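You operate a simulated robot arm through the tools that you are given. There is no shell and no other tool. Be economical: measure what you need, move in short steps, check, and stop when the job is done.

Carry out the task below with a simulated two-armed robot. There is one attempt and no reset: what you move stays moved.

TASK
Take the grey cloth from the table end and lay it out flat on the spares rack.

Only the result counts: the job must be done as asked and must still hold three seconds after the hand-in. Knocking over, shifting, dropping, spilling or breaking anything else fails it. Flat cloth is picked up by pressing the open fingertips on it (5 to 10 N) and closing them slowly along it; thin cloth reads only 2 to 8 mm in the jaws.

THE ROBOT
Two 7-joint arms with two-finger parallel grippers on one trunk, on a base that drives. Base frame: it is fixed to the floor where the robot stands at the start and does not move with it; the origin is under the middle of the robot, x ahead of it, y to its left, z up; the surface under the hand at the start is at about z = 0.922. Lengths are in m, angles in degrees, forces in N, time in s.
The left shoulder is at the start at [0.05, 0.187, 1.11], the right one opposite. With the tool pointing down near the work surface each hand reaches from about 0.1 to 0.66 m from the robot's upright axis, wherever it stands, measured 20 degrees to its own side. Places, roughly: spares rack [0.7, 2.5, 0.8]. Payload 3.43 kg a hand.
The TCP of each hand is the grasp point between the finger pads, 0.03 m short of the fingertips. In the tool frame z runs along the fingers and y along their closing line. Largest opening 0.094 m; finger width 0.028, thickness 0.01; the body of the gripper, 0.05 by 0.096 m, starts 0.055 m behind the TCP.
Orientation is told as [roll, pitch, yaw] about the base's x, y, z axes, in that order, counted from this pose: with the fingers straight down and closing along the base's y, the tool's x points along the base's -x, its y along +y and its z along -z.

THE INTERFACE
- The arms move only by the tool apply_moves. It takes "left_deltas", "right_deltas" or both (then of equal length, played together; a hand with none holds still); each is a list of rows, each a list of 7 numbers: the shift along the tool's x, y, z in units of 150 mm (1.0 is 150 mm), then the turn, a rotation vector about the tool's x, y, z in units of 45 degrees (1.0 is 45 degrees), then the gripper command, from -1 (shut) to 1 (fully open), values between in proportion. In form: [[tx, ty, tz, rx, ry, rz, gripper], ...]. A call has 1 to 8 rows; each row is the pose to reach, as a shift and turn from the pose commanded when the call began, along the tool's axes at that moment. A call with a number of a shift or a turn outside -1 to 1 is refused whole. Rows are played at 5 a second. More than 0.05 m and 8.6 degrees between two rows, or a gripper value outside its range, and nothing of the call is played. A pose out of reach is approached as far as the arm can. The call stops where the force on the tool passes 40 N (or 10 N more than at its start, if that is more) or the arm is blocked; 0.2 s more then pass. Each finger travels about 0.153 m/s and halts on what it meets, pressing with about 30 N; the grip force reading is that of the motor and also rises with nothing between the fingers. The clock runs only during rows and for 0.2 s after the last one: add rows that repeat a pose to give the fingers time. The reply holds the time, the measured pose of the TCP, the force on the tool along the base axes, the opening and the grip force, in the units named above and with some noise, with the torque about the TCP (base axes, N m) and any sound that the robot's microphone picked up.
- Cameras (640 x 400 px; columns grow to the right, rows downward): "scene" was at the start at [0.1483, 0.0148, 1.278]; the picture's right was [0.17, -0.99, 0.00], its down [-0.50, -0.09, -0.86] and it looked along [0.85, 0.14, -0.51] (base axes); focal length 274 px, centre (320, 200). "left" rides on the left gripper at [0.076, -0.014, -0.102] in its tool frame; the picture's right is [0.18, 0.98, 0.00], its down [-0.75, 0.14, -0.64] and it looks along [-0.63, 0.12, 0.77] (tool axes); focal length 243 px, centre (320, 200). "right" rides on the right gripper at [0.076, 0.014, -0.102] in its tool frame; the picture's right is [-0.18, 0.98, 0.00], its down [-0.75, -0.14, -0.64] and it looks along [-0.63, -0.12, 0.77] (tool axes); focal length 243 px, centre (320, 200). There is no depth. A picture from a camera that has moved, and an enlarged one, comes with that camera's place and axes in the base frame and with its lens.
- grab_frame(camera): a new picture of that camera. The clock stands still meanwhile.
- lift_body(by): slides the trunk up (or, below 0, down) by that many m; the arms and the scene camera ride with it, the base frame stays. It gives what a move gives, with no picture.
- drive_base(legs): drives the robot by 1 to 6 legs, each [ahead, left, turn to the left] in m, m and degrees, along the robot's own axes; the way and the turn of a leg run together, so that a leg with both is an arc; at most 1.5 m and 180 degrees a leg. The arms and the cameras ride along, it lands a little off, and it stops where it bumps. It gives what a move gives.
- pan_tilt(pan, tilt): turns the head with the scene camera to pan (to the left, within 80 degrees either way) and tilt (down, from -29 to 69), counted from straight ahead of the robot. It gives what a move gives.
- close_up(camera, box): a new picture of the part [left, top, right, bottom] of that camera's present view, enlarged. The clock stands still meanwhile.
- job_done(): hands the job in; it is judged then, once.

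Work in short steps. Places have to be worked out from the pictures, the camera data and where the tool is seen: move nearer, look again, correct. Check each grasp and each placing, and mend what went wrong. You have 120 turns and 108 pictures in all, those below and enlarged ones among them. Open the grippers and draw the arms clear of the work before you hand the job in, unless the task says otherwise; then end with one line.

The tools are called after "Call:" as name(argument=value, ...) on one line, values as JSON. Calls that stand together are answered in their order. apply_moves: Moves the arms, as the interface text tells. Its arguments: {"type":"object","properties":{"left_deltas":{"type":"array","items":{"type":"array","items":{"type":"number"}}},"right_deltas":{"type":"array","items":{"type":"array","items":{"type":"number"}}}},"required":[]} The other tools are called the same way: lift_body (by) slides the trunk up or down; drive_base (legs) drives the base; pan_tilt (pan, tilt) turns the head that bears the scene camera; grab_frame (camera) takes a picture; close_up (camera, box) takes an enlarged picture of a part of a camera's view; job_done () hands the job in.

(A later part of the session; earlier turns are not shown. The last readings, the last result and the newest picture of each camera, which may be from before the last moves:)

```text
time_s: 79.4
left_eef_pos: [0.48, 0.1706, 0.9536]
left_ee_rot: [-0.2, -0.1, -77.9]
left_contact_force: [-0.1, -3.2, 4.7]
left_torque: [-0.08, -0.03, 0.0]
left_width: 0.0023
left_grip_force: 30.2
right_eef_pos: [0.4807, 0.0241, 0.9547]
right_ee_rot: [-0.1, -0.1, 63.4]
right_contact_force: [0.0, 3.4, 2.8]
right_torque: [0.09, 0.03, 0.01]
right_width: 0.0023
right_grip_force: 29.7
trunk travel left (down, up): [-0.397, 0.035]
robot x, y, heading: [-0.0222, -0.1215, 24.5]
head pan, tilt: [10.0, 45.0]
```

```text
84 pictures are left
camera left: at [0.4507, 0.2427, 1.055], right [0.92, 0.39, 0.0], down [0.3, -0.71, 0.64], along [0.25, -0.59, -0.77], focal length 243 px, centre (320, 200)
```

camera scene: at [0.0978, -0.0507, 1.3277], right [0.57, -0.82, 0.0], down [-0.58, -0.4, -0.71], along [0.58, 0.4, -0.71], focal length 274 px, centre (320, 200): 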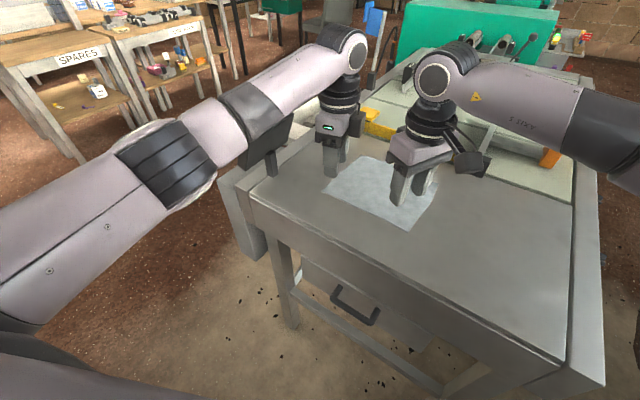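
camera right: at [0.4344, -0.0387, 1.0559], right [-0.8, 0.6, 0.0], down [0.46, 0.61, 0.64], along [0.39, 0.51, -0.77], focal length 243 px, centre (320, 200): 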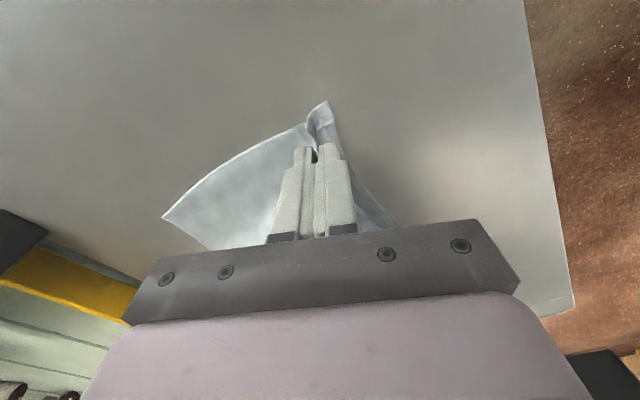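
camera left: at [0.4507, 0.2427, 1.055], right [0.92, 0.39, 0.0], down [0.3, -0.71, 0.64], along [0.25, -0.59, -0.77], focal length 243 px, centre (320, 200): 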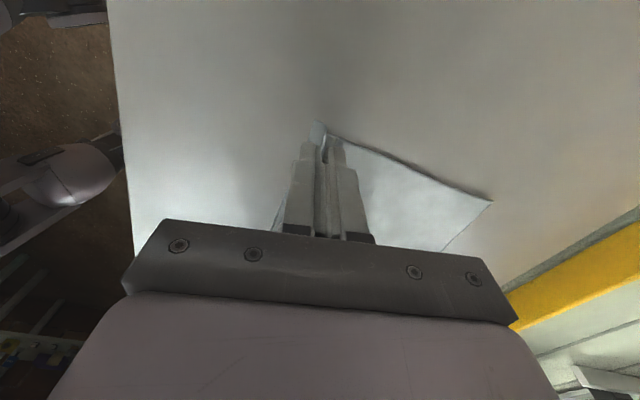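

Both jaws hold cloth at 2.3 mm with a visible fold. I'll lift slowly and check.

Call:
apply_moves(left_deltas=[[0, 0, -0.08, 0, 0, 0, -1], [0, 0, -0.2, 0, 0, 0, -1], [0, 0, -0.35, 0, 0, 0, -1], [0, 0, -0.5, 0, 0, 0, -1], [0, 0, -0.65, 0, 0, 0, -1], [0, 0, -0.8, 0, 0, 0, -1], [0, 0, -0.95, 0, 0, 0, -1], [0, 0, -1, 0, 0, 0, -1]], right_deltas=[[0, 0, -0.08, 0, 0, 0, -1], [0, 0, -0.2, 0, 0, 0, -1], [0, 0, -0.35, 0, 0, 0, -1], [0, 0, -0.5, 0, 0, 0, -1], [0, 0, -0.65, 0, 0, 0, -1], [0, 0, -0.8, 0, 0, 0, -1], [0, 0, -0.95, 0, 0, 0, -1], [0, 0, -1, 0, 0, 0, -1]])

Call:
grab_frame(camera="scene")

```text
time_s: 81.2
left_eef_pos: [0.4825, 0.1724, 1.103]
left_ee_rot: [-0.2, 0.0, -77.7]
left_contact_force: [-0.2, -2.8, -0.6]
left_torque: [-0.09, -0.01, 0.0]
left_width: 0.0021
left_grip_force: 30.1
right_eef_pos: [0.4822, 0.0246, 1.1029]
right_ee_rot: [0.0, 0.0, 63.6]
right_contact_force: [-0.1, 2.6, -0.2]
right_torque: [0.09, 0.02, 0.0]
right_width: 0.0021
right_grip_force: 29.6
trunk travel left (down, up): [-0.397, 0.035]
robot x, y, heading: [-0.0263, -0.1236, 24.6]
head pan, tilt: [10.0, 45.0]
```

```text
83 pictures are left
camera scene: at [0.0977, -0.0507, 1.3276], right [0.57, -0.82, 0.0], down [-0.58, -0.4, -0.71], along [0.58, 0.4, -0.71], focal length 274 px, centre (320, 200)
```

scene: 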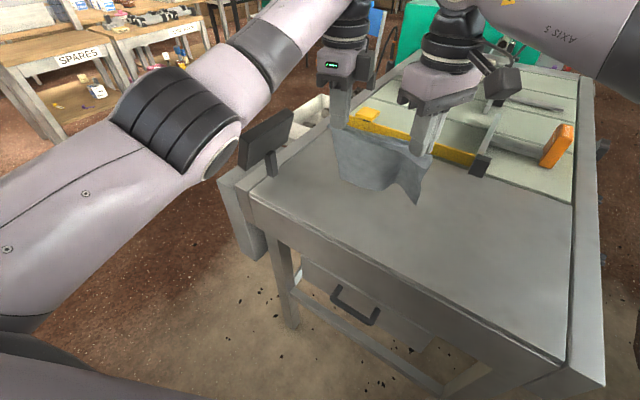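

The cloth hangs neatly between the two corner grips. I'll raise the trunk a little, back away from the table, turn 90° left, and drive part of the way.

Call:
lift_body(by=0.03)

Call:
drive_base(legs=[[-0.39, 0.175, 0], [0, 0, 90], [1.19, -0.817, 0]])

Call:
pan_tilt(pan=-25, tilt=35)

Call:
grab_frame(camera="scene")

```text
time_s: 82.0
left_eef_pos: [0.4814, 0.1726, 1.1328]
left_ee_rot: [-0.3, 0.0, -77.8]
left_contact_force: [-0.2, -2.6, -0.5]
left_torque: [-0.09, -0.03, -0.01]
left_width: 0.0018
left_grip_force: 30.0
right_eef_pos: [0.4825, 0.0234, 1.1334]
right_ee_rot: [0.0, 0.0, 63.4]
right_contact_force: [0.4, 2.7, 0.0]
right_torque: [0.02, 0.0, 0.04]
right_width: 0.002
right_grip_force: 29.6
trunk travel left (down, up): [-0.427, 0.005]
robot x, y, heading: [-0.0229, -0.1195, 24.5]
head pan, tilt: [10.0, 45.0]
```

```text
time_s: 95.5
left_eef_pos: [-0.5016, 1.7998, 1.1328]
left_ee_rot: [-0.2, 0.0, 12.1]
left_contact_force: [2.8, -0.4, 0.4]
left_torque: [0.0, -0.07, -0.02]
left_width: 0.0022
left_grip_force: 29.6
right_eef_pos: [-0.3523, 1.7993, 1.1327]
right_ee_rot: [0.0, 0.1, 153.3]
right_contact_force: [-2.0, 0.3, 0.2]
right_torque: [-0.01, 0.05, -0.04]
right_width: 0.0019
right_grip_force: 30.3
trunk travel left (down, up): [-0.427, 0.005]
robot x, y, heading: [-0.2115, 1.2958, 114.4]
head pan, tilt: [10.0, 45.0]
```

```text
time_s: 96.5
left_eef_pos: [-0.5025, 1.7999, 1.1331]
left_ee_rot: [-0.1, -0.1, 12.2]
left_contact_force: [1.9, 0.8, -0.3]
left_torque: [-0.02, -0.07, -0.01]
left_width: 0.0021
left_grip_force: 29.8
right_eef_pos: [-0.3542, 1.7995, 1.1333]
right_ee_rot: [0.0, 0.0, 153.3]
right_contact_force: [-2.4, 1.5, 0.3]
right_torque: [-0.01, 0.06, -0.03]
right_width: 0.0019
right_grip_force: 29.8
trunk travel left (down, up): [-0.427, 0.005]
robot x, y, heading: [-0.2054, 1.2934, 114.0]
head pan, tilt: [-25.0, 35.0]
```

```text
82 pictures are left
camera scene: at [-0.2319, 1.4349, 1.3725], right [1.0, -0.01, 0.0], down [-0.01, -0.57, -0.82], along [0.01, 0.82, -0.57], focal length 274 px, centre (320, 200)
```

scene: 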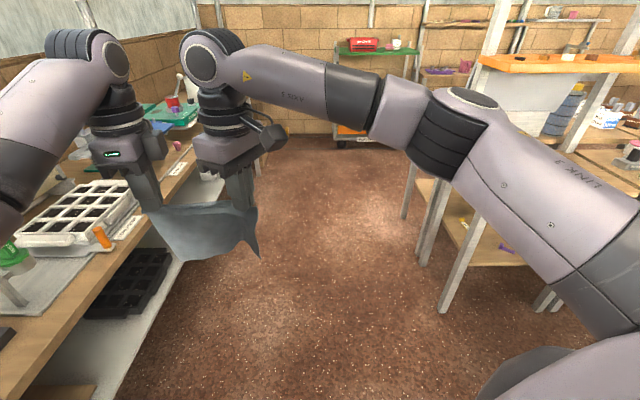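

The left bench is close, so I'll drive away from it, sideways to a spot in front of the spares rack.

Call:
drive_base(legs=[[-0.36, -1.1, 0]])

Call:
grab_frame(camera="scene")

```text
time_s: 106.5
left_eef_pos: [0.659, 1.9231, 1.1331]
left_ee_rot: [-0.2, -0.1, 11.3]
left_contact_force: [2.6, 0.4, -0.8]
left_torque: [0.01, -0.04, -0.01]
left_width: 0.0021
left_grip_force: 29.4
right_eef_pos: [0.807, 1.9209, 1.1331]
right_ee_rot: [0.0, 0.0, 152.5]
right_contact_force: [-2.5, -0.3, 0.4]
right_torque: [0.0, 0.05, -0.05]
right_width: 0.0022
right_grip_force: 29.9
trunk travel left (down, up): [-0.427, 0.005]
robot x, y, heading: [0.9445, 1.4139, 114.0]
head pan, tilt: [-25.0, 35.0]
```

```text
81 pictures are left
camera scene: at [0.9243, 1.5552, 1.3725], right [1.0, -0.02, 0.0], down [-0.01, -0.57, -0.82], along [0.02, 0.82, -0.57], focal length 274 px, centre (320, 200)
```

scene: 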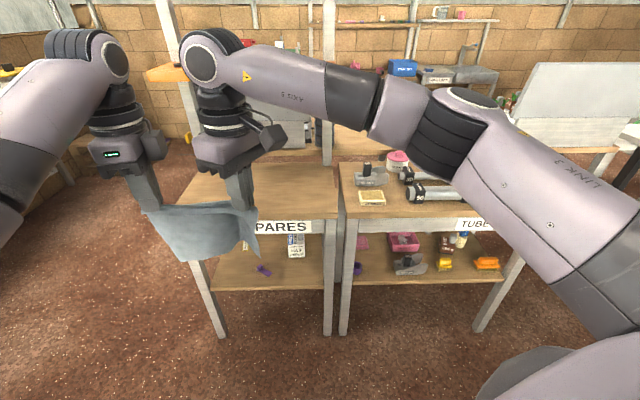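

The rack top spans x 0.45–1.0 and y 2.28–2.65. Before closing in, I'll look straight down to judge how far the base footprint reaches.

Call:
pan_tilt(pan=-25, tilt=69)

Call:
grab_frame(camera="scene")

```text
time_s: 107.5
left_eef_pos: [0.6607, 1.924, 1.1332]
left_ee_rot: [-0.2, 0.0, 11.3]
left_contact_force: [2.5, 0.7, -0.4]
left_torque: [0.01, -0.02, -0.01]
left_width: 0.0024
left_grip_force: 30.0
right_eef_pos: [0.8073, 1.9204, 1.1335]
right_ee_rot: [0.0, 0.0, 152.6]
right_contact_force: [-1.3, -1.0, 0.6]
right_torque: [0.01, 0.06, -0.01]
right_width: 0.002
right_grip_force: 30.2
trunk travel left (down, up): [-0.427, 0.005]
robot x, y, heading: [0.9451, 1.4117, 113.6]
head pan, tilt: [-25.0, 68.8]
```

```text
80 pictures are left
camera scene: at [0.9235, 1.5231, 1.3289], right [1.0, -0.02, 0.0], down [-0.02, -0.93, -0.36], along [0.01, 0.36, -0.93], focal length 274 px, centre (320, 200)
```

scene: 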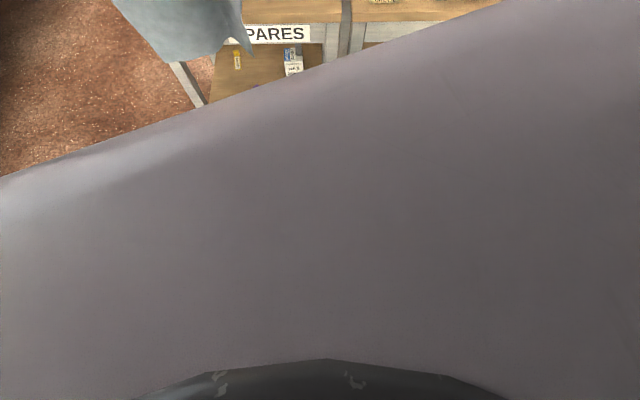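

The body hides the base, so I'd rather extend the arms than crowd the rack. I'll test a joint 30 mm extension toward the rack in free space.

Call:
apply_moves(left_deltas=[[-0.013, 0.065, 0, 0, 0, 0, -1], [-0.026, 0.13, 0, 0, 0, 0, -1], [-0.039, 0.196, 0, 0, 0, 0, -1]], right_deltas=[[-0.031, -0.06, 0, 0, 0, 0, -1], [-0.061, -0.118, 0, 0, 0, 0, -1], [-0.092, -0.178, 0, 0, 0, 0, -1]])

```text
time_s: 108.3
left_eef_pos: [0.6621, 1.9335, 1.1328]
left_ee_rot: [-0.1, -0.1, 11.2]
left_contact_force: [2.5, 0.5, 0.7]
left_torque: [-0.04, -0.05, -0.05]
left_width: 0.0022
left_grip_force: 30.2
left hand out of reach, approached as far as the arm can: row 2, 3
right_eef_pos: [0.8077, 1.9516, 1.1326]
right_ee_rot: [0.1, 0.1, 152.6]
right_contact_force: [-1.4, -0.8, -0.5]
right_torque: [-0.04, 0.06, -0.02]
right_width: 0.002
right_grip_force: 29.8
trunk travel left (down, up): [-0.427, 0.005]
robot x, y, heading: [0.9436, 1.4123, 113.5]
head pan, tilt: [-25.0, 68.8]
```

The left wrist yaw is the limit this time. I'll unwind it about 18° and bring it level with the right hand.

Call:
apply_moves(left_deltas=[[0, 0, 0, 0, 0, -0.13, -1], [0, 0, 0, 0, 0, -0.26, -1], [0, 0, 0, 0, 0, -0.4, -1], [-0.023, 0.118, 0, 0, 0, -0.4, -1], [-0.023, 0.118, 0, 0, 0, -0.4, -1]])

```text
time_s: 109.5
left_eef_pos: [0.6613, 1.9336, 1.1323]
left_ee_rot: [-0.2, -0.1, 29.4]
left_contact_force: [2.7, -0.5, 0.1]
left_torque: [0.0, -0.09, -0.07]
left_width: 0.0023
left_grip_force: 30.4
left hand out of reach, approached as far as the arm can: row 4, 5
right_eef_pos: [0.8072, 1.9516, 1.1333]
right_ee_rot: [-0.1, 0.0, 152.5]
right_contact_force: [-1.8, -0.2, 0.1]
right_torque: [0.03, 0.05, 0.01]
right_width: 0.0021
right_grip_force: 29.9
trunk travel left (down, up): [-0.427, 0.005]
robot x, y, heading: [0.9465, 1.415, 113.5]
head pan, tilt: [-25.0, 68.8]
```

It's plain arm reach, since the hand is high relative to the shoulder. I'll lower both hands 80 mm, which lengthens the reach, and extend them to y≈1.99.

Call:
apply_moves(left_deltas=[[0, 0, 0.18, 0, 0, 0, -1], [0, 0, 0.36, 0, 0, 0, -1], [0, 0, 0.53, 0, 0, 0, -1], [-0.059, 0.105, 0.53, 0, 0, 0, -1], [-0.1, 0.18, 0.53, 0, 0, 0, -1], [-0.145, 0.26, 0.53, 0, 0, 0, -1], [-0.19, 0.337, 0.53, 0, 0, 0, -1], [-0.19, 0.337, 0.53, 0, 0, 0, -1]], right_deltas=[[0, 0, 0.18, 0, 0, 0, -1], [0, 0, 0.36, 0, 0, 0, -1], [0, 0, 0.53, 0, 0, 0, -1], [0, 0, 0.53, 0, 0, 0, -1], [-0.041, -0.079, 0.53, 0, 0, 0, -1], [-0.082, -0.158, 0.53, 0, 0, 0, -1], [-0.123, -0.237, 0.53, 0, 0, 0, -1], [-0.123, -0.237, 0.53, 0, 0, 0, -1]])

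```text
time_s: 111.3
left_eef_pos: [0.6619, 1.9435, 1.051]
left_ee_rot: [-0.1, 0.1, 29.5]
left_contact_force: [1.6, 0.1, -0.1]
left_torque: [0.05, -0.07, -0.01]
left_width: 0.0023
left_grip_force: 29.5
left hand out of reach, approached as far as the arm can: row 4, 5, 6, 7, 8
right_eef_pos: [0.8071, 1.9581, 1.0545]
right_ee_rot: [0.0, 0.1, 152.5]
right_contact_force: [-1.6, 0.1, -0.3]
right_torque: [0.01, 0.06, 0.04]
right_width: 0.0023
right_grip_force: 29.6
right hand out of reach, approached as far as the arm can: row 5, 6, 7, 8
trunk travel left (down, up): [-0.427, 0.005]
robot x, y, heading: [0.9436, 1.4163, 113.6]
head pan, tilt: [-25.0, 68.8]
```

The hands reach about 0.53 m toward the rack. With the base at y≈1.94, the same clearance I had at the table, that's enough for the cloth. I'll level the right hand with the left and drive most of the way in.

Call:
apply_moves(right_deltas=[[0.022, 0.043, 0, 0, 0, 0, -1], [0.044, 0.086, 0, 0, 0, 0, -1]])

Call:
drive_base(legs=[[0.366, -0.16, 0]])

Call:
pan_tilt(pan=-5, tilt=40)

Call:
grab_frame(camera="scene")

```text
time_s: 111.9
left_eef_pos: [0.662, 1.9445, 1.0511]
left_ee_rot: [-0.1, 0.0, 29.5]
left_contact_force: [0.7, -0.4, -1.0]
left_torque: [-0.02, -0.05, 0.0]
left_width: 0.0023
left_grip_force: 30.0
right_eef_pos: [0.8081, 1.9456, 1.0541]
right_ee_rot: [0.0, 0.0, 152.4]
right_contact_force: [-0.6, 1.1, 0.0]
right_torque: [0.0, 0.02, -0.03]
right_width: 0.0021
right_grip_force: 29.9
trunk travel left (down, up): [-0.427, 0.005]
robot x, y, heading: [0.9445, 1.4123, 113.8]
head pan, tilt: [-25.0, 68.8]
```

```text
time_s: 114.4
left_eef_pos: [0.6621, 2.3422, 1.0509]
left_ee_rot: [-0.2, -0.1, 29.4]
left_contact_force: [0.8, -0.9, -1.2]
left_torque: [-0.02, -0.01, -0.02]
left_width: 0.0023
left_grip_force: 30.2
right_eef_pos: [0.8055, 2.3432, 1.0534]
right_ee_rot: [0.1, 0.0, 152.6]
right_contact_force: [-1.1, 0.4, 0.9]
right_torque: [-0.01, 0.0, -0.03]
right_width: 0.002
right_grip_force: 30.0
trunk travel left (down, up): [-0.427, 0.005]
robot x, y, heading: [0.9394, 1.8116, 113.8]
head pan, tilt: [-25.0, 68.8]
```

```text
time_s: 115.3
left_eef_pos: [0.6613, 2.3423, 1.0504]
left_ee_rot: [-0.2, 0.0, 29.4]
left_contact_force: [0.6, 0.5, -0.5]
left_torque: [0.0, -0.02, -0.01]
left_width: 0.0021
left_grip_force: 29.3
right_eef_pos: [0.8063, 2.3429, 1.0528]
right_ee_rot: [0.0, 0.1, 152.7]
right_contact_force: [-0.9, -0.1, 0.0]
right_torque: [0.02, -0.02, -0.03]
right_width: 0.0019
right_grip_force: 29.8
trunk travel left (down, up): [-0.427, 0.005]
robot x, y, heading: [0.9424, 1.8115, 113.2]
head pan, tilt: [-5.0, 40.0]
```

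```text
79 pictures are left
camera scene: at [0.8941, 1.9463, 1.3649], right [0.95, 0.32, 0.0], down [0.21, -0.61, -0.77], along [-0.24, 0.73, -0.64], focal length 274 px, centre (320, 200)
```

scene: 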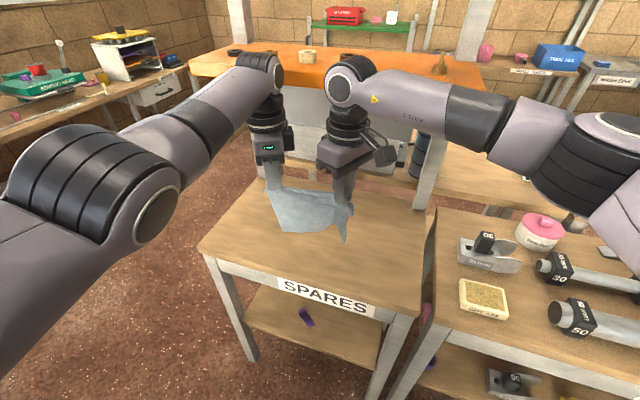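

I now put the rack top at y 2.30–2.65, x 0.44–1.0. I'll creep in the remaining 0.15 m in short legs so the laid cloth stays clear of the front edge.

Call:
drive_base(legs=[[0.09, -0.039, 0.6], [0.05, -0.021, 0]])

Call:
grab_frame(camera="scene")

```text
time_s: 116.5
left_eef_pos: [0.6551, 2.4184, 1.0501]
left_ee_rot: [-0.5, 0.2, 30.1]
left_contact_force: [-0.4, -0.7, -0.5]
left_torque: [0.02, 0.01, -0.03]
left_width: 0.0023
left_grip_force: 29.8
right_eef_pos: [0.7991, 2.4211, 1.0525]
right_ee_rot: [0.0, 0.1, 153.7]
right_contact_force: [-0.4, -0.2, 0.4]
right_torque: [0.01, 0.0, 0.02]
right_width: 0.0021
right_grip_force: 29.5
trunk travel left (down, up): [-0.427, 0.005]
robot x, y, heading: [0.944, 1.8958, 114.2]
head pan, tilt: [-5.0, 40.0]
stopped in leg 1: the robot was blocked; the commanded pose is now the measured one
```

```text
78 pictures are left
camera scene: at [0.8927, 2.0263, 1.3658], right [0.94, 0.33, 0.0], down [0.21, -0.6, -0.77], along [-0.25, 0.73, -0.64], focal length 274 px, centre (320, 200)
```

scene: 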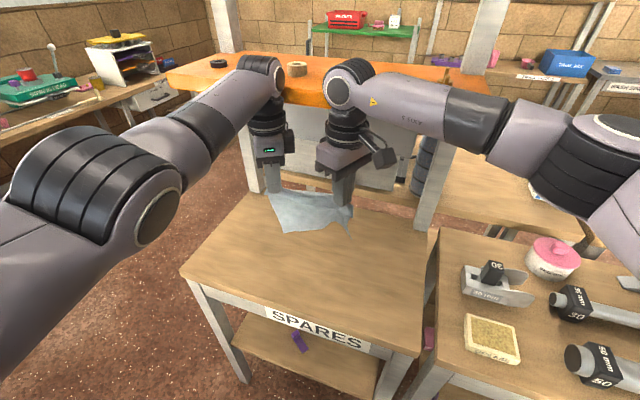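

The drive was blocked early. I suspect a wrist has reached the orange upper shelf, so I'll zoom in.

Call:
close_up(camera="scene", box=[160, 30, 500, 242])

Call:
grab_frame(camera="left")

```text
1.88 times, centred on (330, 136) of scene
camera zoom: at [0.8927, 2.0263, 1.3658], right [0.94, 0.33, 0.0], down [0.21, -0.6, -0.77], along [-0.25, 0.73, -0.64], focal length 515 px, centre (301, 320)
```

zoom: 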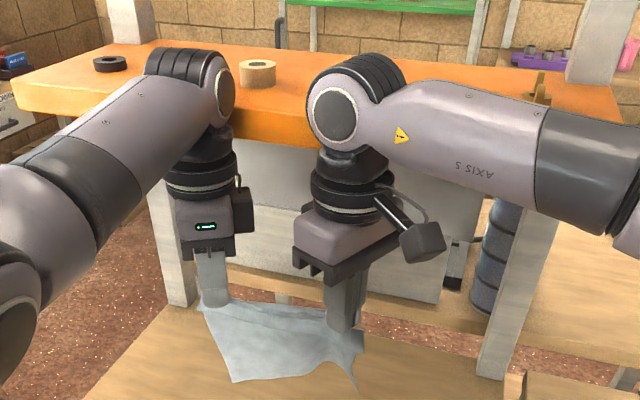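

```text
76 pictures are left
camera left: at [0.5968, 2.3693, 1.1518], right [-0.65, 0.76, -0.01], down [0.58, 0.51, 0.64], along [0.49, 0.41, -0.77], focal length 243 px, centre (320, 200)
```

left: 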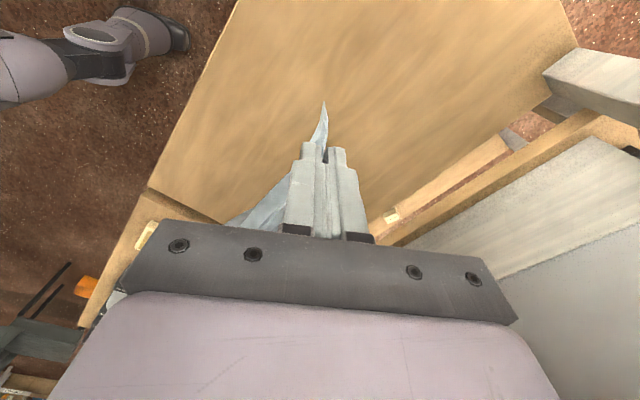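

The wrists have met the front edge of the orange shelf (y≈2.48, z≈1.18). So the plan changes. I'll back off and lower everything so the arms fit under that shelf. Then I'll draw the cloth over the front edge and drag it forward so it trails flat.

Call:
drive_base(legs=[[-0.137, 0.0615, 0]])

Call:
grab_frame(camera="scene")

```text
time_s: 117.8
left_eef_pos: [0.6545, 2.2744, 1.0467]
left_ee_rot: [-0.9, 0.3, 30.2]
left_contact_force: [0.7, -0.1, 0.1]
left_torque: [0.01, 0.02, -0.04]
left_width: 0.0023
left_grip_force: 29.9
right_eef_pos: [0.7978, 2.2767, 1.0514]
right_ee_rot: [0.1, 0.3, 153.7]
right_contact_force: [-0.2, -0.4, 0.1]
right_torque: [0.01, 0.01, -0.03]
right_width: 0.0023
right_grip_force: 29.9
trunk travel left (down, up): [-0.427, 0.005]
robot x, y, heading: [0.9438, 1.7528, 114.2]
head pan, tilt: [-5.0, 40.0]
```

```text
75 pictures are left
camera scene: at [0.8913, 1.8832, 1.3651], right [0.94, 0.33, 0.0], down [0.21, -0.61, -0.77], along [-0.25, 0.72, -0.64], focal length 274 px, centre (320, 200)
```

scene: 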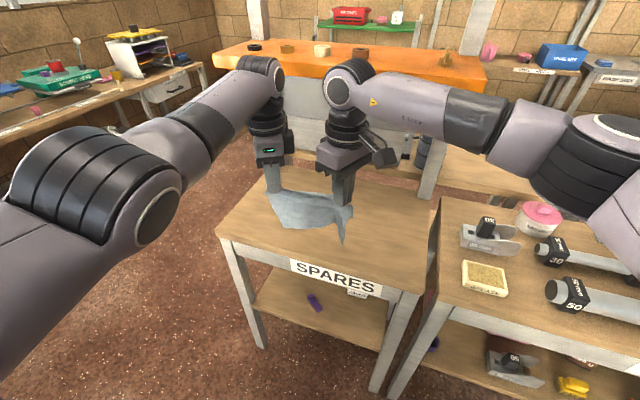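

The shelf items haven't moved. I'll back another 40 mm so the cloth hangs in front of the rack edge, then lower the trunk 0.15 m.

Call:
drive_base(legs=[[-0.037, 0.0165, 0]])

Call:
lift_body(by=-0.15)

Call:
grab_frame(camera="scene")

```text
time_s: 118.7
left_eef_pos: [0.6551, 2.2345, 1.047]
left_ee_rot: [-0.9, 0.3, 30.2]
left_contact_force: [0.2, -0.1, -0.3]
left_torque: [0.02, 0.0, 0.01]
left_width: 0.0022
left_grip_force: 30.0
right_eef_pos: [0.7983, 2.2355, 1.0523]
right_ee_rot: [0.0, 0.3, 153.6]
right_contact_force: [-0.4, -0.4, 0.2]
right_torque: [0.0, 0.04, -0.04]
right_width: 0.0019
right_grip_force: 30.5
trunk travel left (down, up): [-0.427, 0.005]
robot x, y, heading: [0.9468, 1.7128, 114.4]
head pan, tilt: [-5.0, 40.0]
```

```text
time_s: 120.5
left_eef_pos: [0.6545, 2.2354, 0.8967]
left_ee_rot: [-0.8, 0.4, 30.1]
left_contact_force: [0.6, 0.3, 0.7]
left_torque: [0.02, -0.03, -0.04]
left_width: 0.002
left_grip_force: 30.2
right_eef_pos: [0.7973, 2.2375, 0.9009]
right_ee_rot: [0.1, 0.3, 153.5]
right_contact_force: [-0.3, 0.8, -0.6]
right_torque: [0.02, 0.0, -0.02]
right_width: 0.0022
right_grip_force: 30.4
trunk travel left (down, up): [-0.277, 0.155]
robot x, y, heading: [0.9399, 1.7079, 114.2]
head pan, tilt: [-5.0, 40.0]
```

```text
74 pictures are left
camera scene: at [0.8914, 1.8436, 1.215], right [0.94, 0.33, 0.0], down [0.21, -0.61, -0.77], along [-0.25, 0.72, -0.64], focal length 274 px, centre (320, 200)
```

scene: 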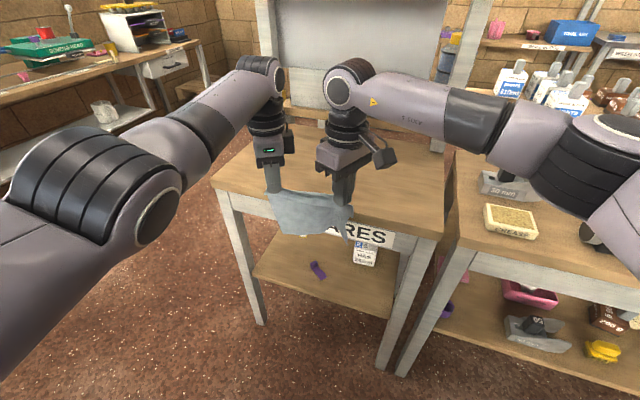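

The cloth hangs clear in front of the rack. I'll lower the hands about 47 mm so the fingertips sit about 4 cm above rack-top height.

Call:
apply_moves(left_deltas=[[0, 0, 0.1, -0.02, -0.008, 0, -1], [0, 0, 0.2, -0.02, -0.008, 0, -1], [0, 0, 0.31, -0.02, -0.008, 0, -1]], right_deltas=[[0, 0, 0.11, 0, 0, 0, -1], [0, 0, 0.22, 0, 0, 0, -1], [0, 0, 0.34, 0, 0, 0, -1]])

Call:
grab_frame(camera="scene")

Call:
grab_frame(camera="right")

```text
time_s: 121.3
left_eef_pos: [0.6544, 2.2359, 0.8497]
left_ee_rot: [-0.1, 0.0, 30.1]
left_contact_force: [-0.1, 0.0, 0.0]
left_torque: [0.04, -0.01, -0.04]
left_width: 0.002
left_grip_force: 30.0
left hand out of reach, approached as far as the arm can: row 2, 3
right_eef_pos: [0.7984, 2.2361, 0.8493]
right_ee_rot: [0.0, 0.3, 153.7]
right_contact_force: [-0.5, 0.0, 0.8]
right_torque: [-0.02, 0.03, -0.03]
right_width: 0.002
right_grip_force: 30.3
trunk travel left (down, up): [-0.277, 0.155]
robot x, y, heading: [0.9422, 1.7123, 114.5]
head pan, tilt: [-5.0, 40.0]
```

```text
73 pictures are left
camera scene: at [0.8913, 1.8439, 1.215], right [0.94, 0.33, 0.0], down [0.21, -0.61, -0.77], along [-0.25, 0.72, -0.64], focal length 274 px, centre (320, 200)
```

scene: 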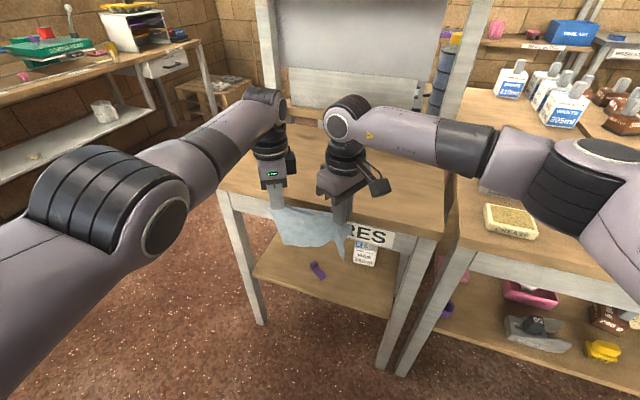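

```text
72 pictures are left
camera right: at [0.8597, 2.19, 0.9528], right [-0.6, -0.8, 0.0], down [-0.62, 0.46, 0.64], along [-0.51, 0.38, -0.77], focal length 243 px, centre (320, 200)
```

right: 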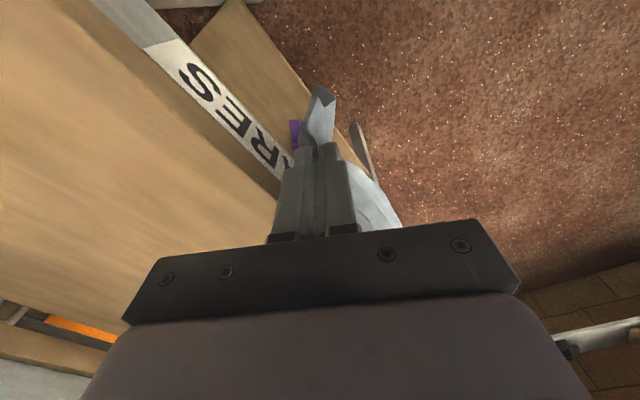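

The front edge is at y≈2.29, with the cloth just ahead of it. I'll drive forward 0.13 m so the cloth starts sliding up over the edge.

Call:
drive_base(legs=[[0.118, -0.0535, 0]])

Call:
grab_frame(camera="scene")

```text
time_s: 122.5
left_eef_pos: [0.6558, 2.3671, 0.8496]
left_ee_rot: [-0.1, -0.1, 30.1]
left_contact_force: [0.0, 0.2, 0.2]
left_torque: [-0.01, -0.02, -0.06]
left_width: 0.0025
left_grip_force: 30.3
right_eef_pos: [0.7986, 2.3657, 0.8511]
right_ee_rot: [0.1, 0.3, 153.5]
right_contact_force: [0.0, 0.3, -0.8]
right_torque: [-0.01, 0.04, 0.0]
right_width: 0.002
right_grip_force: 29.7
trunk travel left (down, up): [-0.277, 0.155]
robot x, y, heading: [0.9466, 1.8376, 114.4]
head pan, tilt: [-5.0, 40.0]
```

```text
71 pictures are left
camera scene: at [0.8917, 1.9736, 1.2149], right [0.94, 0.33, 0.0], down [0.21, -0.61, -0.77], along [-0.25, 0.72, -0.64], focal length 274 px, centre (320, 200)
```

scene: 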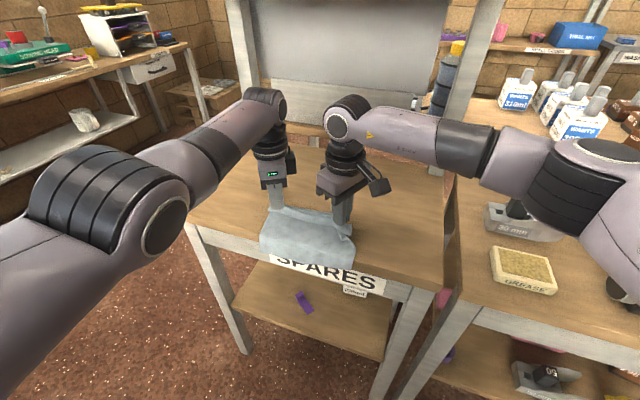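

This is working: the cloth is draping over the front edge. I'll go forward in two more short legs.

Call:
drive_base(legs=[[0.064, -0.029, 0]])

Call:
grab_frame(camera="scene")

```text
time_s: 123.5
left_eef_pos: [0.6546, 2.4365, 0.8494]
left_ee_rot: [-0.2, -0.1, 30.1]
left_contact_force: [0.3, 0.2, 0.1]
left_torque: [-0.03, -0.01, -0.07]
left_width: 0.0023
left_grip_force: 29.2
right_eef_pos: [0.799, 2.4361, 0.8501]
right_ee_rot: [0.0, 0.3, 153.6]
right_contact_force: [-0.5, -0.1, -0.2]
right_torque: [-0.01, 0.01, -0.02]
right_width: 0.0019
right_grip_force: 29.9
trunk travel left (down, up): [-0.277, 0.155]
robot x, y, heading: [0.9438, 1.9085, 114.1]
head pan, tilt: [-5.0, 40.0]
```

```text
70 pictures are left
camera scene: at [0.8919, 2.0431, 1.2148], right [0.94, 0.33, 0.0], down [0.21, -0.61, -0.77], along [-0.25, 0.72, -0.64], focal length 274 px, centre (320, 200)
```

scene: 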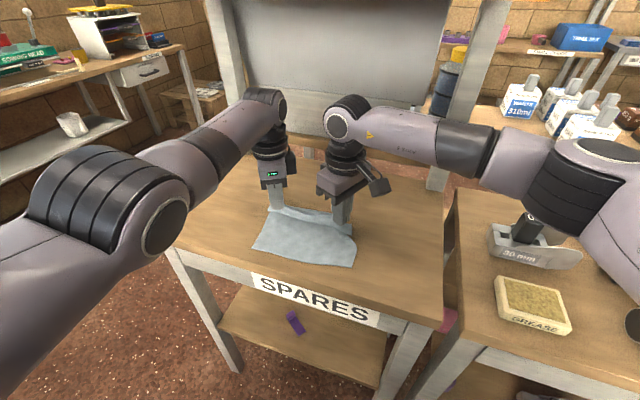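

The whole cloth is on the rack now, with its hem 4–7 cm inside the front edge. I'll lower the fingertips to just above the surface, feeling for contact.

Call:
apply_moves(left_deltas=[[0, 0, 0.07, 0, 0, 0, -1], [0, 0, 0.13, 0, 0, 0, -1], [0, 0, 0.17, 0, 0, 0, -1], [0, 0, 0.2, 0, 0, 0, -1]], right_deltas=[[0, 0, 0.07, 0, 0, 0, -1], [0, 0, 0.13, 0, 0, 0, -1], [0, 0, 0.17, 0, 0, 0, -1], [0, 0, 0.2, 0, 0, 0, -1]])

```text
time_s: 124.6
left_eef_pos: [0.6551, 2.438, 0.8327]
left_ee_rot: [1.4, -0.2, 30.0]
left_contact_force: [0.1, -0.8, 14.9]
left_torque: [-0.05, 0.11, -0.01]
left_width: 0.0025
left_grip_force: 30.4
right_eef_pos: [0.799, 2.4361, 0.8328]
right_ee_rot: [-0.2, -0.8, 153.6]
right_contact_force: [2.7, -2.4, 19.1]
right_torque: [-0.28, -0.13, -0.01]
right_width: 0.002
right_grip_force: 30.5
trunk travel left (down, up): [-0.277, 0.155]
robot x, y, heading: [0.9425, 1.9058, 114.2]
head pan, tilt: [-5.0, 40.0]
stopped in row 4 (right hand): the force on the tool passed its limit at 43 N (the readings are from after the stop); the commanded pose is now the measured one
```

The surface is at z≈0.802. I'll raise the hands 6 mm and drag the cloth forward another 45 mm to straighten it.

Call:
apply_moves(left_deltas=[[0, 0, -0.04, 0.02, 0, 0, -1], [0, 0, -0.04, 0.03, 0, 0, -1]], right_deltas=[[0, 0, -0.04, 0, 0.015, 0, -1], [0, 0, -0.04, 0, 0.015, 0, -1]])

Call:
drive_base(legs=[[0.041, -0.0185, 0]])

Call:
grab_frame(camera="scene")

Call:
close_up(camera="scene", box=[200, 160, 440, 310])

```text
time_s: 125.2
left_eef_pos: [0.6546, 2.434, 0.833]
left_ee_rot: [-0.5, -0.3, 30.1]
left_contact_force: [0.7, 2.0, 6.2]
left_torque: [0.08, 0.11, -0.03]
left_width: 0.0024
left_grip_force: 29.9
left hand out of reach, approached as far as the arm can: row 2
right_eef_pos: [0.7988, 2.4388, 0.8333]
right_ee_rot: [-0.2, 0.3, 153.5]
right_contact_force: [-1.5, -1.4, 5.9]
right_torque: [-0.03, 0.05, -0.03]
right_width: 0.0021
right_grip_force: 30.0
trunk travel left (down, up): [-0.277, 0.155]
robot x, y, heading: [0.9444, 1.9076, 114.4]
head pan, tilt: [-5.0, 40.0]
```

```text
time_s: 126.1
left_eef_pos: [0.6548, 2.4795, 0.8323]
left_ee_rot: [-0.6, -0.2, 30.1]
left_contact_force: [0.1, 1.2, 2.8]
left_torque: [0.04, -0.03, -0.06]
left_width: 0.0023
left_grip_force: 30.6
right_eef_pos: [0.7991, 2.4832, 0.8333]
right_ee_rot: [-0.2, 0.4, 153.4]
right_contact_force: [-0.6, 1.0, 2.6]
right_torque: [0.01, 0.05, -0.04]
right_width: 0.002
right_grip_force: 29.8
trunk travel left (down, up): [-0.277, 0.155]
robot x, y, heading: [0.9428, 1.9532, 114.3]
head pan, tilt: [-5.0, 40.0]
```

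```text
69 pictures are left
camera scene: at [0.8924, 2.0869, 1.2149], right [0.94, 0.33, 0.0], down [0.21, -0.61, -0.77], along [-0.25, 0.72, -0.64], focal length 274 px, centre (320, 200)
```

scene: 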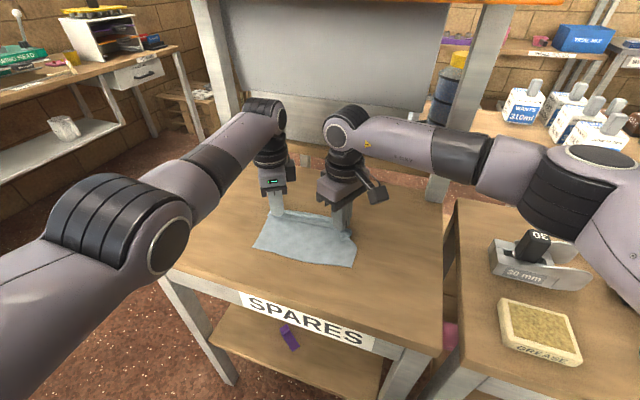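

```text
2.67 times, centred on (320, 235) of scene
camera zoom: at [0.8924, 2.0869, 1.2149], right [0.94, 0.33, 0.0], down [0.21, -0.61, -0.77], along [-0.25, 0.72, -0.64], focal length 730 px, centre (320, 107)
```

zoom: 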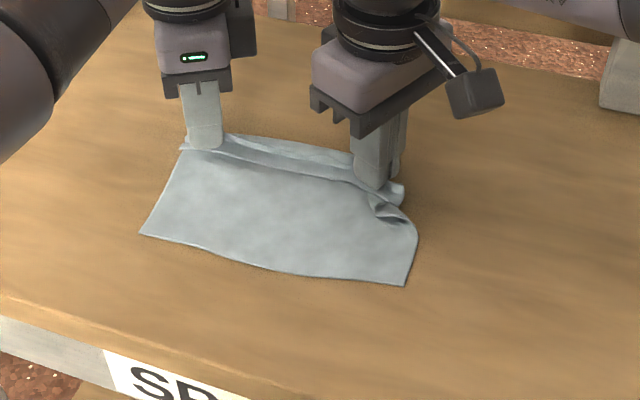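

The cloth trails flat, with only the pinched strip at the far edge still folded. I'll press lightly and open slowly, reversing the pinch so the fold spreads back out.

Call:
apply_moves(left_deltas=[[0, 0, 0.006, 0, 0, 0, -1], [0, 0, 0.006, 0, 0, 0, -0.92], [0, 0, 0.006, 0, 0, 0, -0.82], [0, 0, 0.006, 0, 0, 0, -0.72], [0, 0, 0.006, 0, 0, 0, -0.62], [0, 0, 0.006, 0, 0, 0, -0.52], [0, 0, 0.006, 0, 0, 0, -0.42], [0, 0, 0.006, 0, 0, 0, -0.36]], right_deltas=[[0, 0, 0.006, 0, 0, 0, -1], [0, 0, 0.006, 0, 0, 0, -0.92], [0, 0, 0.006, 0, 0, 0, -0.82], [0, 0, 0.006, 0, 0, 0, -0.72], [0, 0, 0.006, 0, 0, 0, -0.62], [0, 0, 0.006, 0, 0, 0, -0.52], [0, 0, 0.006, 0, 0, 0, -0.42], [0, 0, 0.006, 0, 0, 0, -0.36]])

Call:
close_up(camera="scene", box=[200, 160, 440, 310])

Call:
grab_frame(camera="right")

Call:
grab_frame(camera="left")

```text
time_s: 127.9
left_eef_pos: [0.6558, 2.4777, 0.8318]
left_ee_rot: [-0.5, -0.2, 30.0]
left_contact_force: [0.1, -2.2, 5.4]
left_torque: [-0.02, 0.06, -0.03]
left_width: 0.0287
left_grip_force: 0.0
right_eef_pos: [0.7997, 2.4832, 0.833]
right_ee_rot: [-0.2, 0.3, 153.3]
right_contact_force: [0.7, 0.6, 4.4]
right_torque: [-0.08, -0.05, 0.01]
right_width: 0.0293
right_grip_force: 0.1
trunk travel left (down, up): [-0.277, 0.155]
robot x, y, heading: [0.9445, 1.9546, 113.9]
head pan, tilt: [-5.0, 40.0]
```

```text
2.67 times, centred on (320, 235) of scene
camera zoom: at [0.8925, 2.0865, 1.2151], right [0.94, 0.33, 0.0], down [0.21, -0.61, -0.77], along [-0.25, 0.72, -0.64], focal length 730 px, centre (320, 107)
```

zoom: 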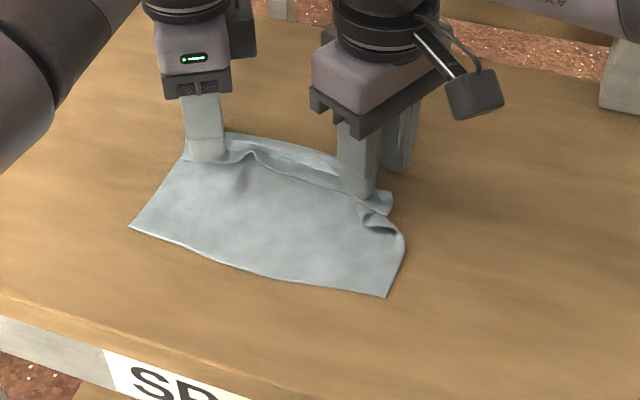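

```text
66 pictures are left
camera right: at [0.8604, 2.435, 0.936], right [-0.6, -0.8, 0.0], down [-0.61, 0.46, 0.64], along [-0.51, 0.39, -0.77], focal length 243 px, centre (320, 200)
```

right: 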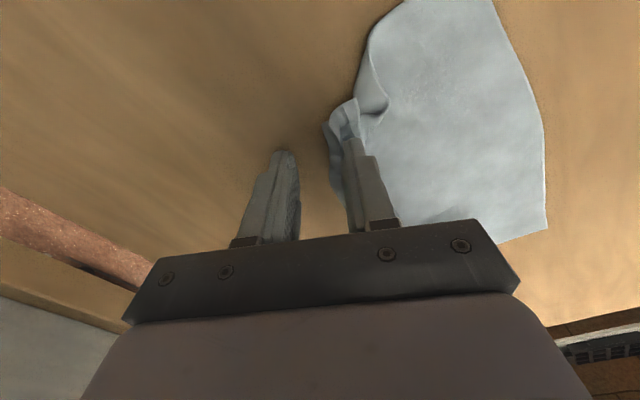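

```text
65 pictures are left
camera left: at [0.5954, 2.4288, 0.9338], right [-0.65, 0.76, -0.01], down [0.58, 0.5, 0.64], along [0.49, 0.41, -0.77], focal length 243 px, centre (320, 200)
```

left: 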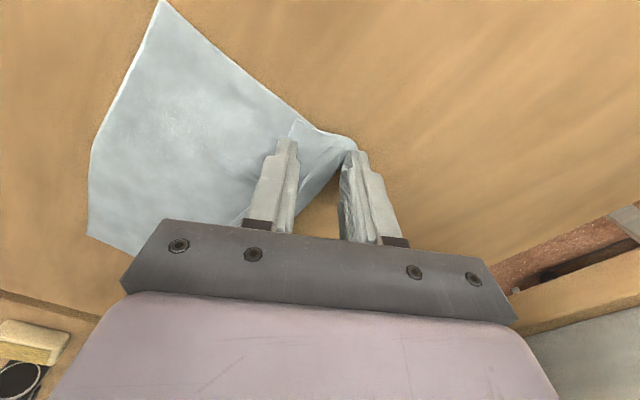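

The cloth is released but creases remain at the far edge. I'll lift the hands straight up 60 mm and check the cloth.

Call:
apply_moves(left_deltas=[[0, 0, -0.1, 0, 0, 0, -0.36], [0, 0, -0.25, 0, 0, 0, -0.36], [0, 0, -0.4, 0, 0, 0, -0.36]], right_deltas=[[0, 0, -0.1, 0, 0, 0, -0.36], [0, 0, -0.25, 0, 0, 0, -0.36], [0, 0, -0.4, 0, 0, 0, -0.36]])

Call:
close_up(camera="scene", box=[200, 160, 440, 310])

Call:
grab_frame(camera="right")

Call:
grab_frame(camera="left")

```text
time_s: 128.7
left_eef_pos: [0.6535, 2.48, 0.8918]
left_ee_rot: [-0.5, -0.2, 30.1]
left_contact_force: [-0.1, 0.1, 0.1]
left_torque: [-0.02, -0.06, 0.03]
left_width: 0.0302
left_grip_force: 0.2
right_eef_pos: [0.8004, 2.4807, 0.8928]
right_ee_rot: [-0.1, 0.3, 153.4]
right_contact_force: [0.5, 0.3, -0.5]
right_torque: [0.02, 0.01, -0.01]
right_width: 0.0298
right_grip_force: 0.1
trunk travel left (down, up): [-0.277, 0.155]
robot x, y, heading: [0.9414, 1.9589, 114.1]
head pan, tilt: [-5.0, 40.0]
```

```text
2.67 times, centred on (320, 235) of scene
camera zoom: at [0.8922, 2.087, 1.2149], right [0.94, 0.33, 0.0], down [0.21, -0.61, -0.77], along [-0.25, 0.72, -0.64], focal length 730 px, centre (320, 107)
```

zoom: 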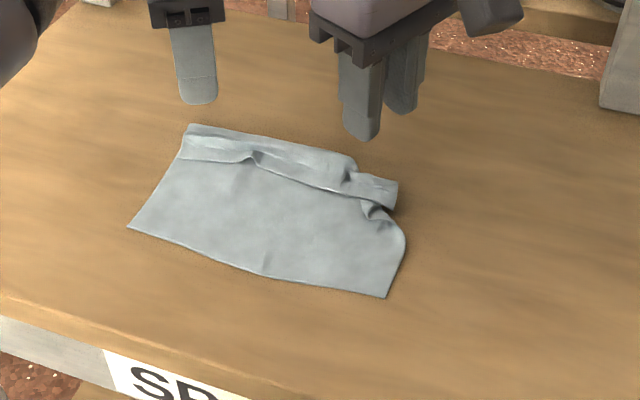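

```text
63 pictures are left
camera right: at [0.8605, 2.4349, 0.9955], right [-0.6, -0.8, 0.0], down [-0.61, 0.46, 0.64], along [-0.51, 0.39, -0.77], focal length 243 px, centre (320, 200)
```

right: 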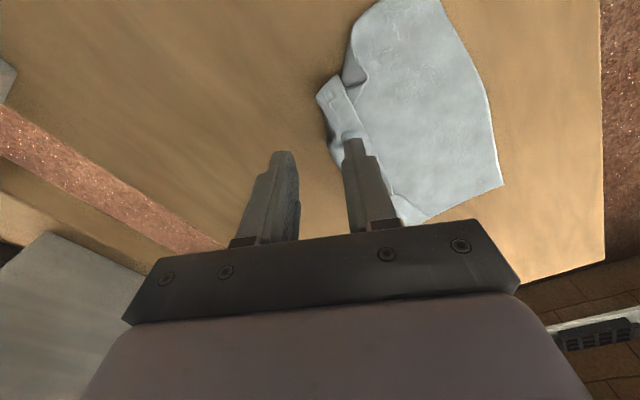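

```text
62 pictures are left
camera left: at [0.5946, 2.4297, 0.9931], right [-0.65, 0.76, -0.01], down [0.58, 0.5, 0.64], along [0.49, 0.41, -0.77], focal length 243 px, centre (320, 200)
```

left: 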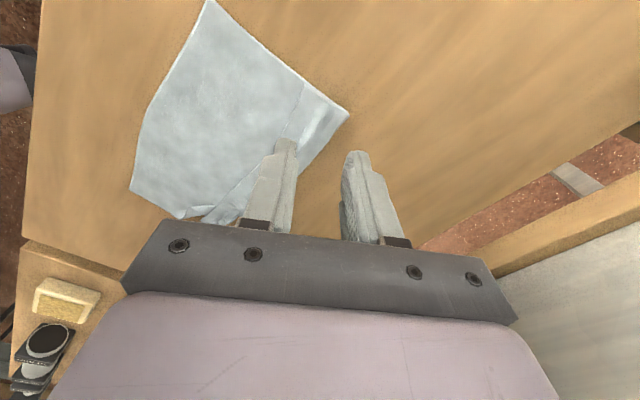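

A strip about 30–40 mm wide along the far edge is folded back on top, with its free edge at y≈2.45 and the fold at y≈2.49. I'll set closed fingertips on the body just on the robot side of the free edge, then sweep away from the robot to flip it open.

Call:
apply_moves(left_deltas=[[0.05, -0.16, 0, 0, 0, 0, -0.7], [0.1, -0.327, 0, 0, 0, 0, -1], [0.1, -0.327, 0.12, 0, 0, 0, -1], [0.1, -0.327, 0.24, 0, 0, 0, -1], [0.1, -0.327, 0.34, 0, 0, 0, -1], [0.1, -0.327, 0.34, 0, 0, 0, -1]], right_deltas=[[0.045, 0.16, 0, 0, 0, 0, -0.7], [0.09, 0.328, 0, 0, 0, 0, -1], [0.09, 0.328, 0.12, 0, 0, 0, -1], [0.09, 0.328, 0.24, 0, 0, 0, -1], [0.09, 0.328, 0.345, 0, 0, 0, -1], [0.09, 0.328, 0.345, 0, 0, 0, -1]])

Call:
close_up(camera="scene", box=[200, 160, 440, 310])

Call:
grab_frame(camera="left")

```text
time_s: 130.1
left_eef_pos: [0.6662, 2.4293, 0.8404]
left_ee_rot: [-0.6, -0.1, 30.0]
left_contact_force: [0.1, 0.4, 0.0]
left_torque: [0.01, 0.0, -0.01]
left_width: 0.0
left_grip_force: 30.5
right_eef_pos: [0.79, 2.4329, 0.8404]
right_ee_rot: [-0.1, 0.4, 153.4]
right_contact_force: [-0.9, -0.6, 0.1]
right_torque: [0.0, 0.0, 0.05]
right_width: 0.0001
right_grip_force: 30.3
trunk travel left (down, up): [-0.277, 0.155]
robot x, y, heading: [0.9491, 1.9579, 114.5]
head pan, tilt: [-5.0, 40.0]
```

```text
2.67 times, centred on (320, 235) of scene
camera zoom: at [0.8921, 2.0872, 1.2149], right [0.94, 0.33, 0.0], down [0.21, -0.61, -0.77], along [-0.25, 0.72, -0.64], focal length 730 px, centre (320, 107)
```

zoom: 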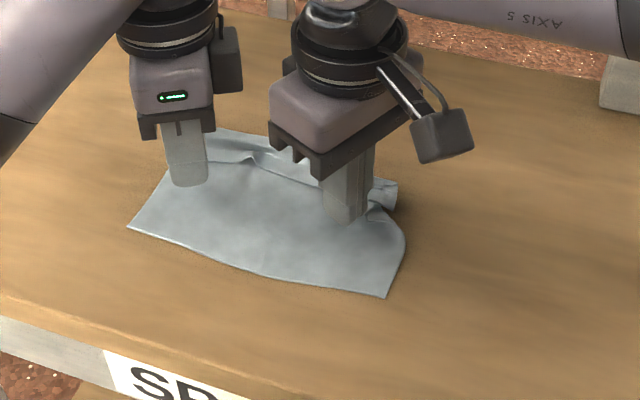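

```text
60 pictures are left
camera left: at [0.607, 2.3788, 0.9419], right [-0.65, 0.76, -0.01], down [0.58, 0.5, 0.64], along [0.49, 0.41, -0.77], focal length 243 px, centre (320, 200)
```

left: 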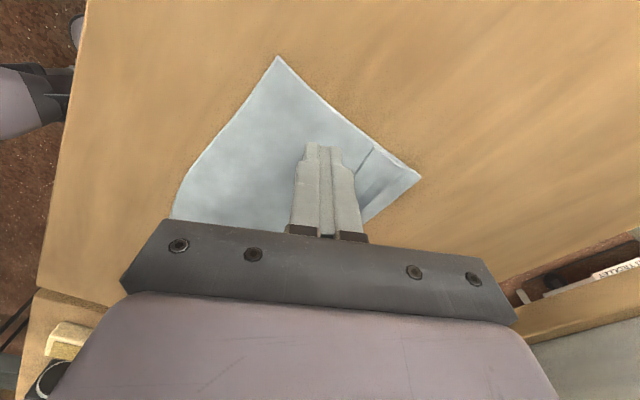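

The fingers are just behind the free edge. I'll lower them to a feather contact and sweep about 65 mm away from the robot.

Call:
apply_moves(left_deltas=[[0, 0, 0.04, 0, 0, 0, -1], [-0.031, 0.054, 0.04, 0, 0, 0, -1], [-0.062, 0.107, 0.04, 0, 0, 0, -1], [-0.093, 0.161, 0.04, 0, 0, 0, -1], [-0.124, 0.214, 0.04, 0, 0, 0, -1], [-0.155, 0.268, 0.04, 0, 0, 0, -1], [-0.186, 0.321, 0.04, 0, 0, 0, -1], [-0.217, 0.375, 0.04, 0, 0, 0, -1]], right_deltas=[[0, 0, 0.04, 0, 0, 0, -1], [-0.028, -0.055, 0.04, 0, 0, 0, -1], [-0.056, -0.111, 0.04, 0, 0, 0, -1], [-0.083, -0.166, 0.04, 0, 0, 0, -1], [-0.111, -0.221, 0.04, 0, 0, 0, -1], [-0.139, -0.277, 0.04, 0, 0, 0, -1], [-0.167, -0.332, 0.04, 0, 0, 0, -1], [-0.194, -0.388, 0.04, 0, 0, 0, -1]])

Call:
close_up(camera="scene", box=[200, 160, 440, 310])

Call:
grab_frame(camera="left")

```text
time_s: 131.9
left_eef_pos: [0.667, 2.4802, 0.8354]
left_ee_rot: [-0.5, -0.2, 30.0]
left_contact_force: [-0.9, 0.3, 0.5]
left_torque: [-0.03, -0.03, 0.02]
left_width: 0.0
left_grip_force: 30.7
left hand out of reach, approached as far as the arm can: row 7, 8
right_eef_pos: [0.7895, 2.4891, 0.8359]
right_ee_rot: [-0.1, 0.3, 153.4]
right_contact_force: [0.3, -0.2, 0.3]
right_torque: [0.03, -0.03, -0.03]
right_width: 0.0002
right_grip_force: 29.7
right hand out of reach, approached as far as the arm can: row 8
trunk travel left (down, up): [-0.277, 0.155]
robot x, y, heading: [0.942, 1.9544, 114.3]
head pan, tilt: [-5.0, 40.0]
```

```text
2.67 times, centred on (320, 235) of scene
camera zoom: at [0.8921, 2.0872, 1.2149], right [0.94, 0.33, 0.0], down [0.21, -0.61, -0.77], along [-0.25, 0.72, -0.64], focal length 730 px, centre (320, 107)
```

zoom: 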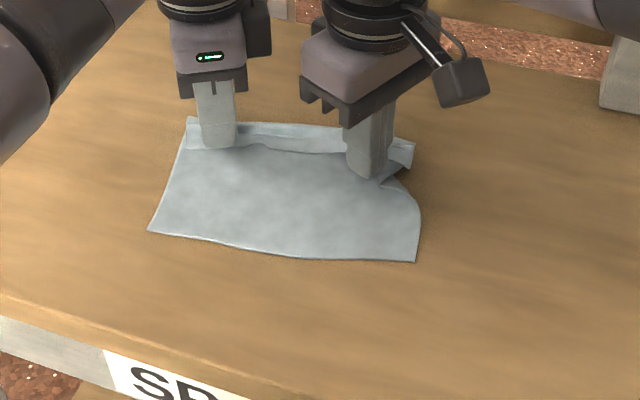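

```text
58 pictures are left
camera left: at [0.6071, 2.4303, 0.9367], right [-0.65, 0.76, -0.01], down [0.58, 0.5, 0.64], along [0.49, 0.41, -0.77], focal length 243 px, centre (320, 200)
```

left: 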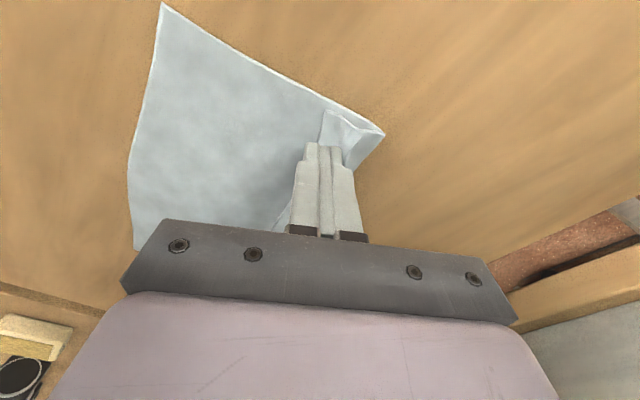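

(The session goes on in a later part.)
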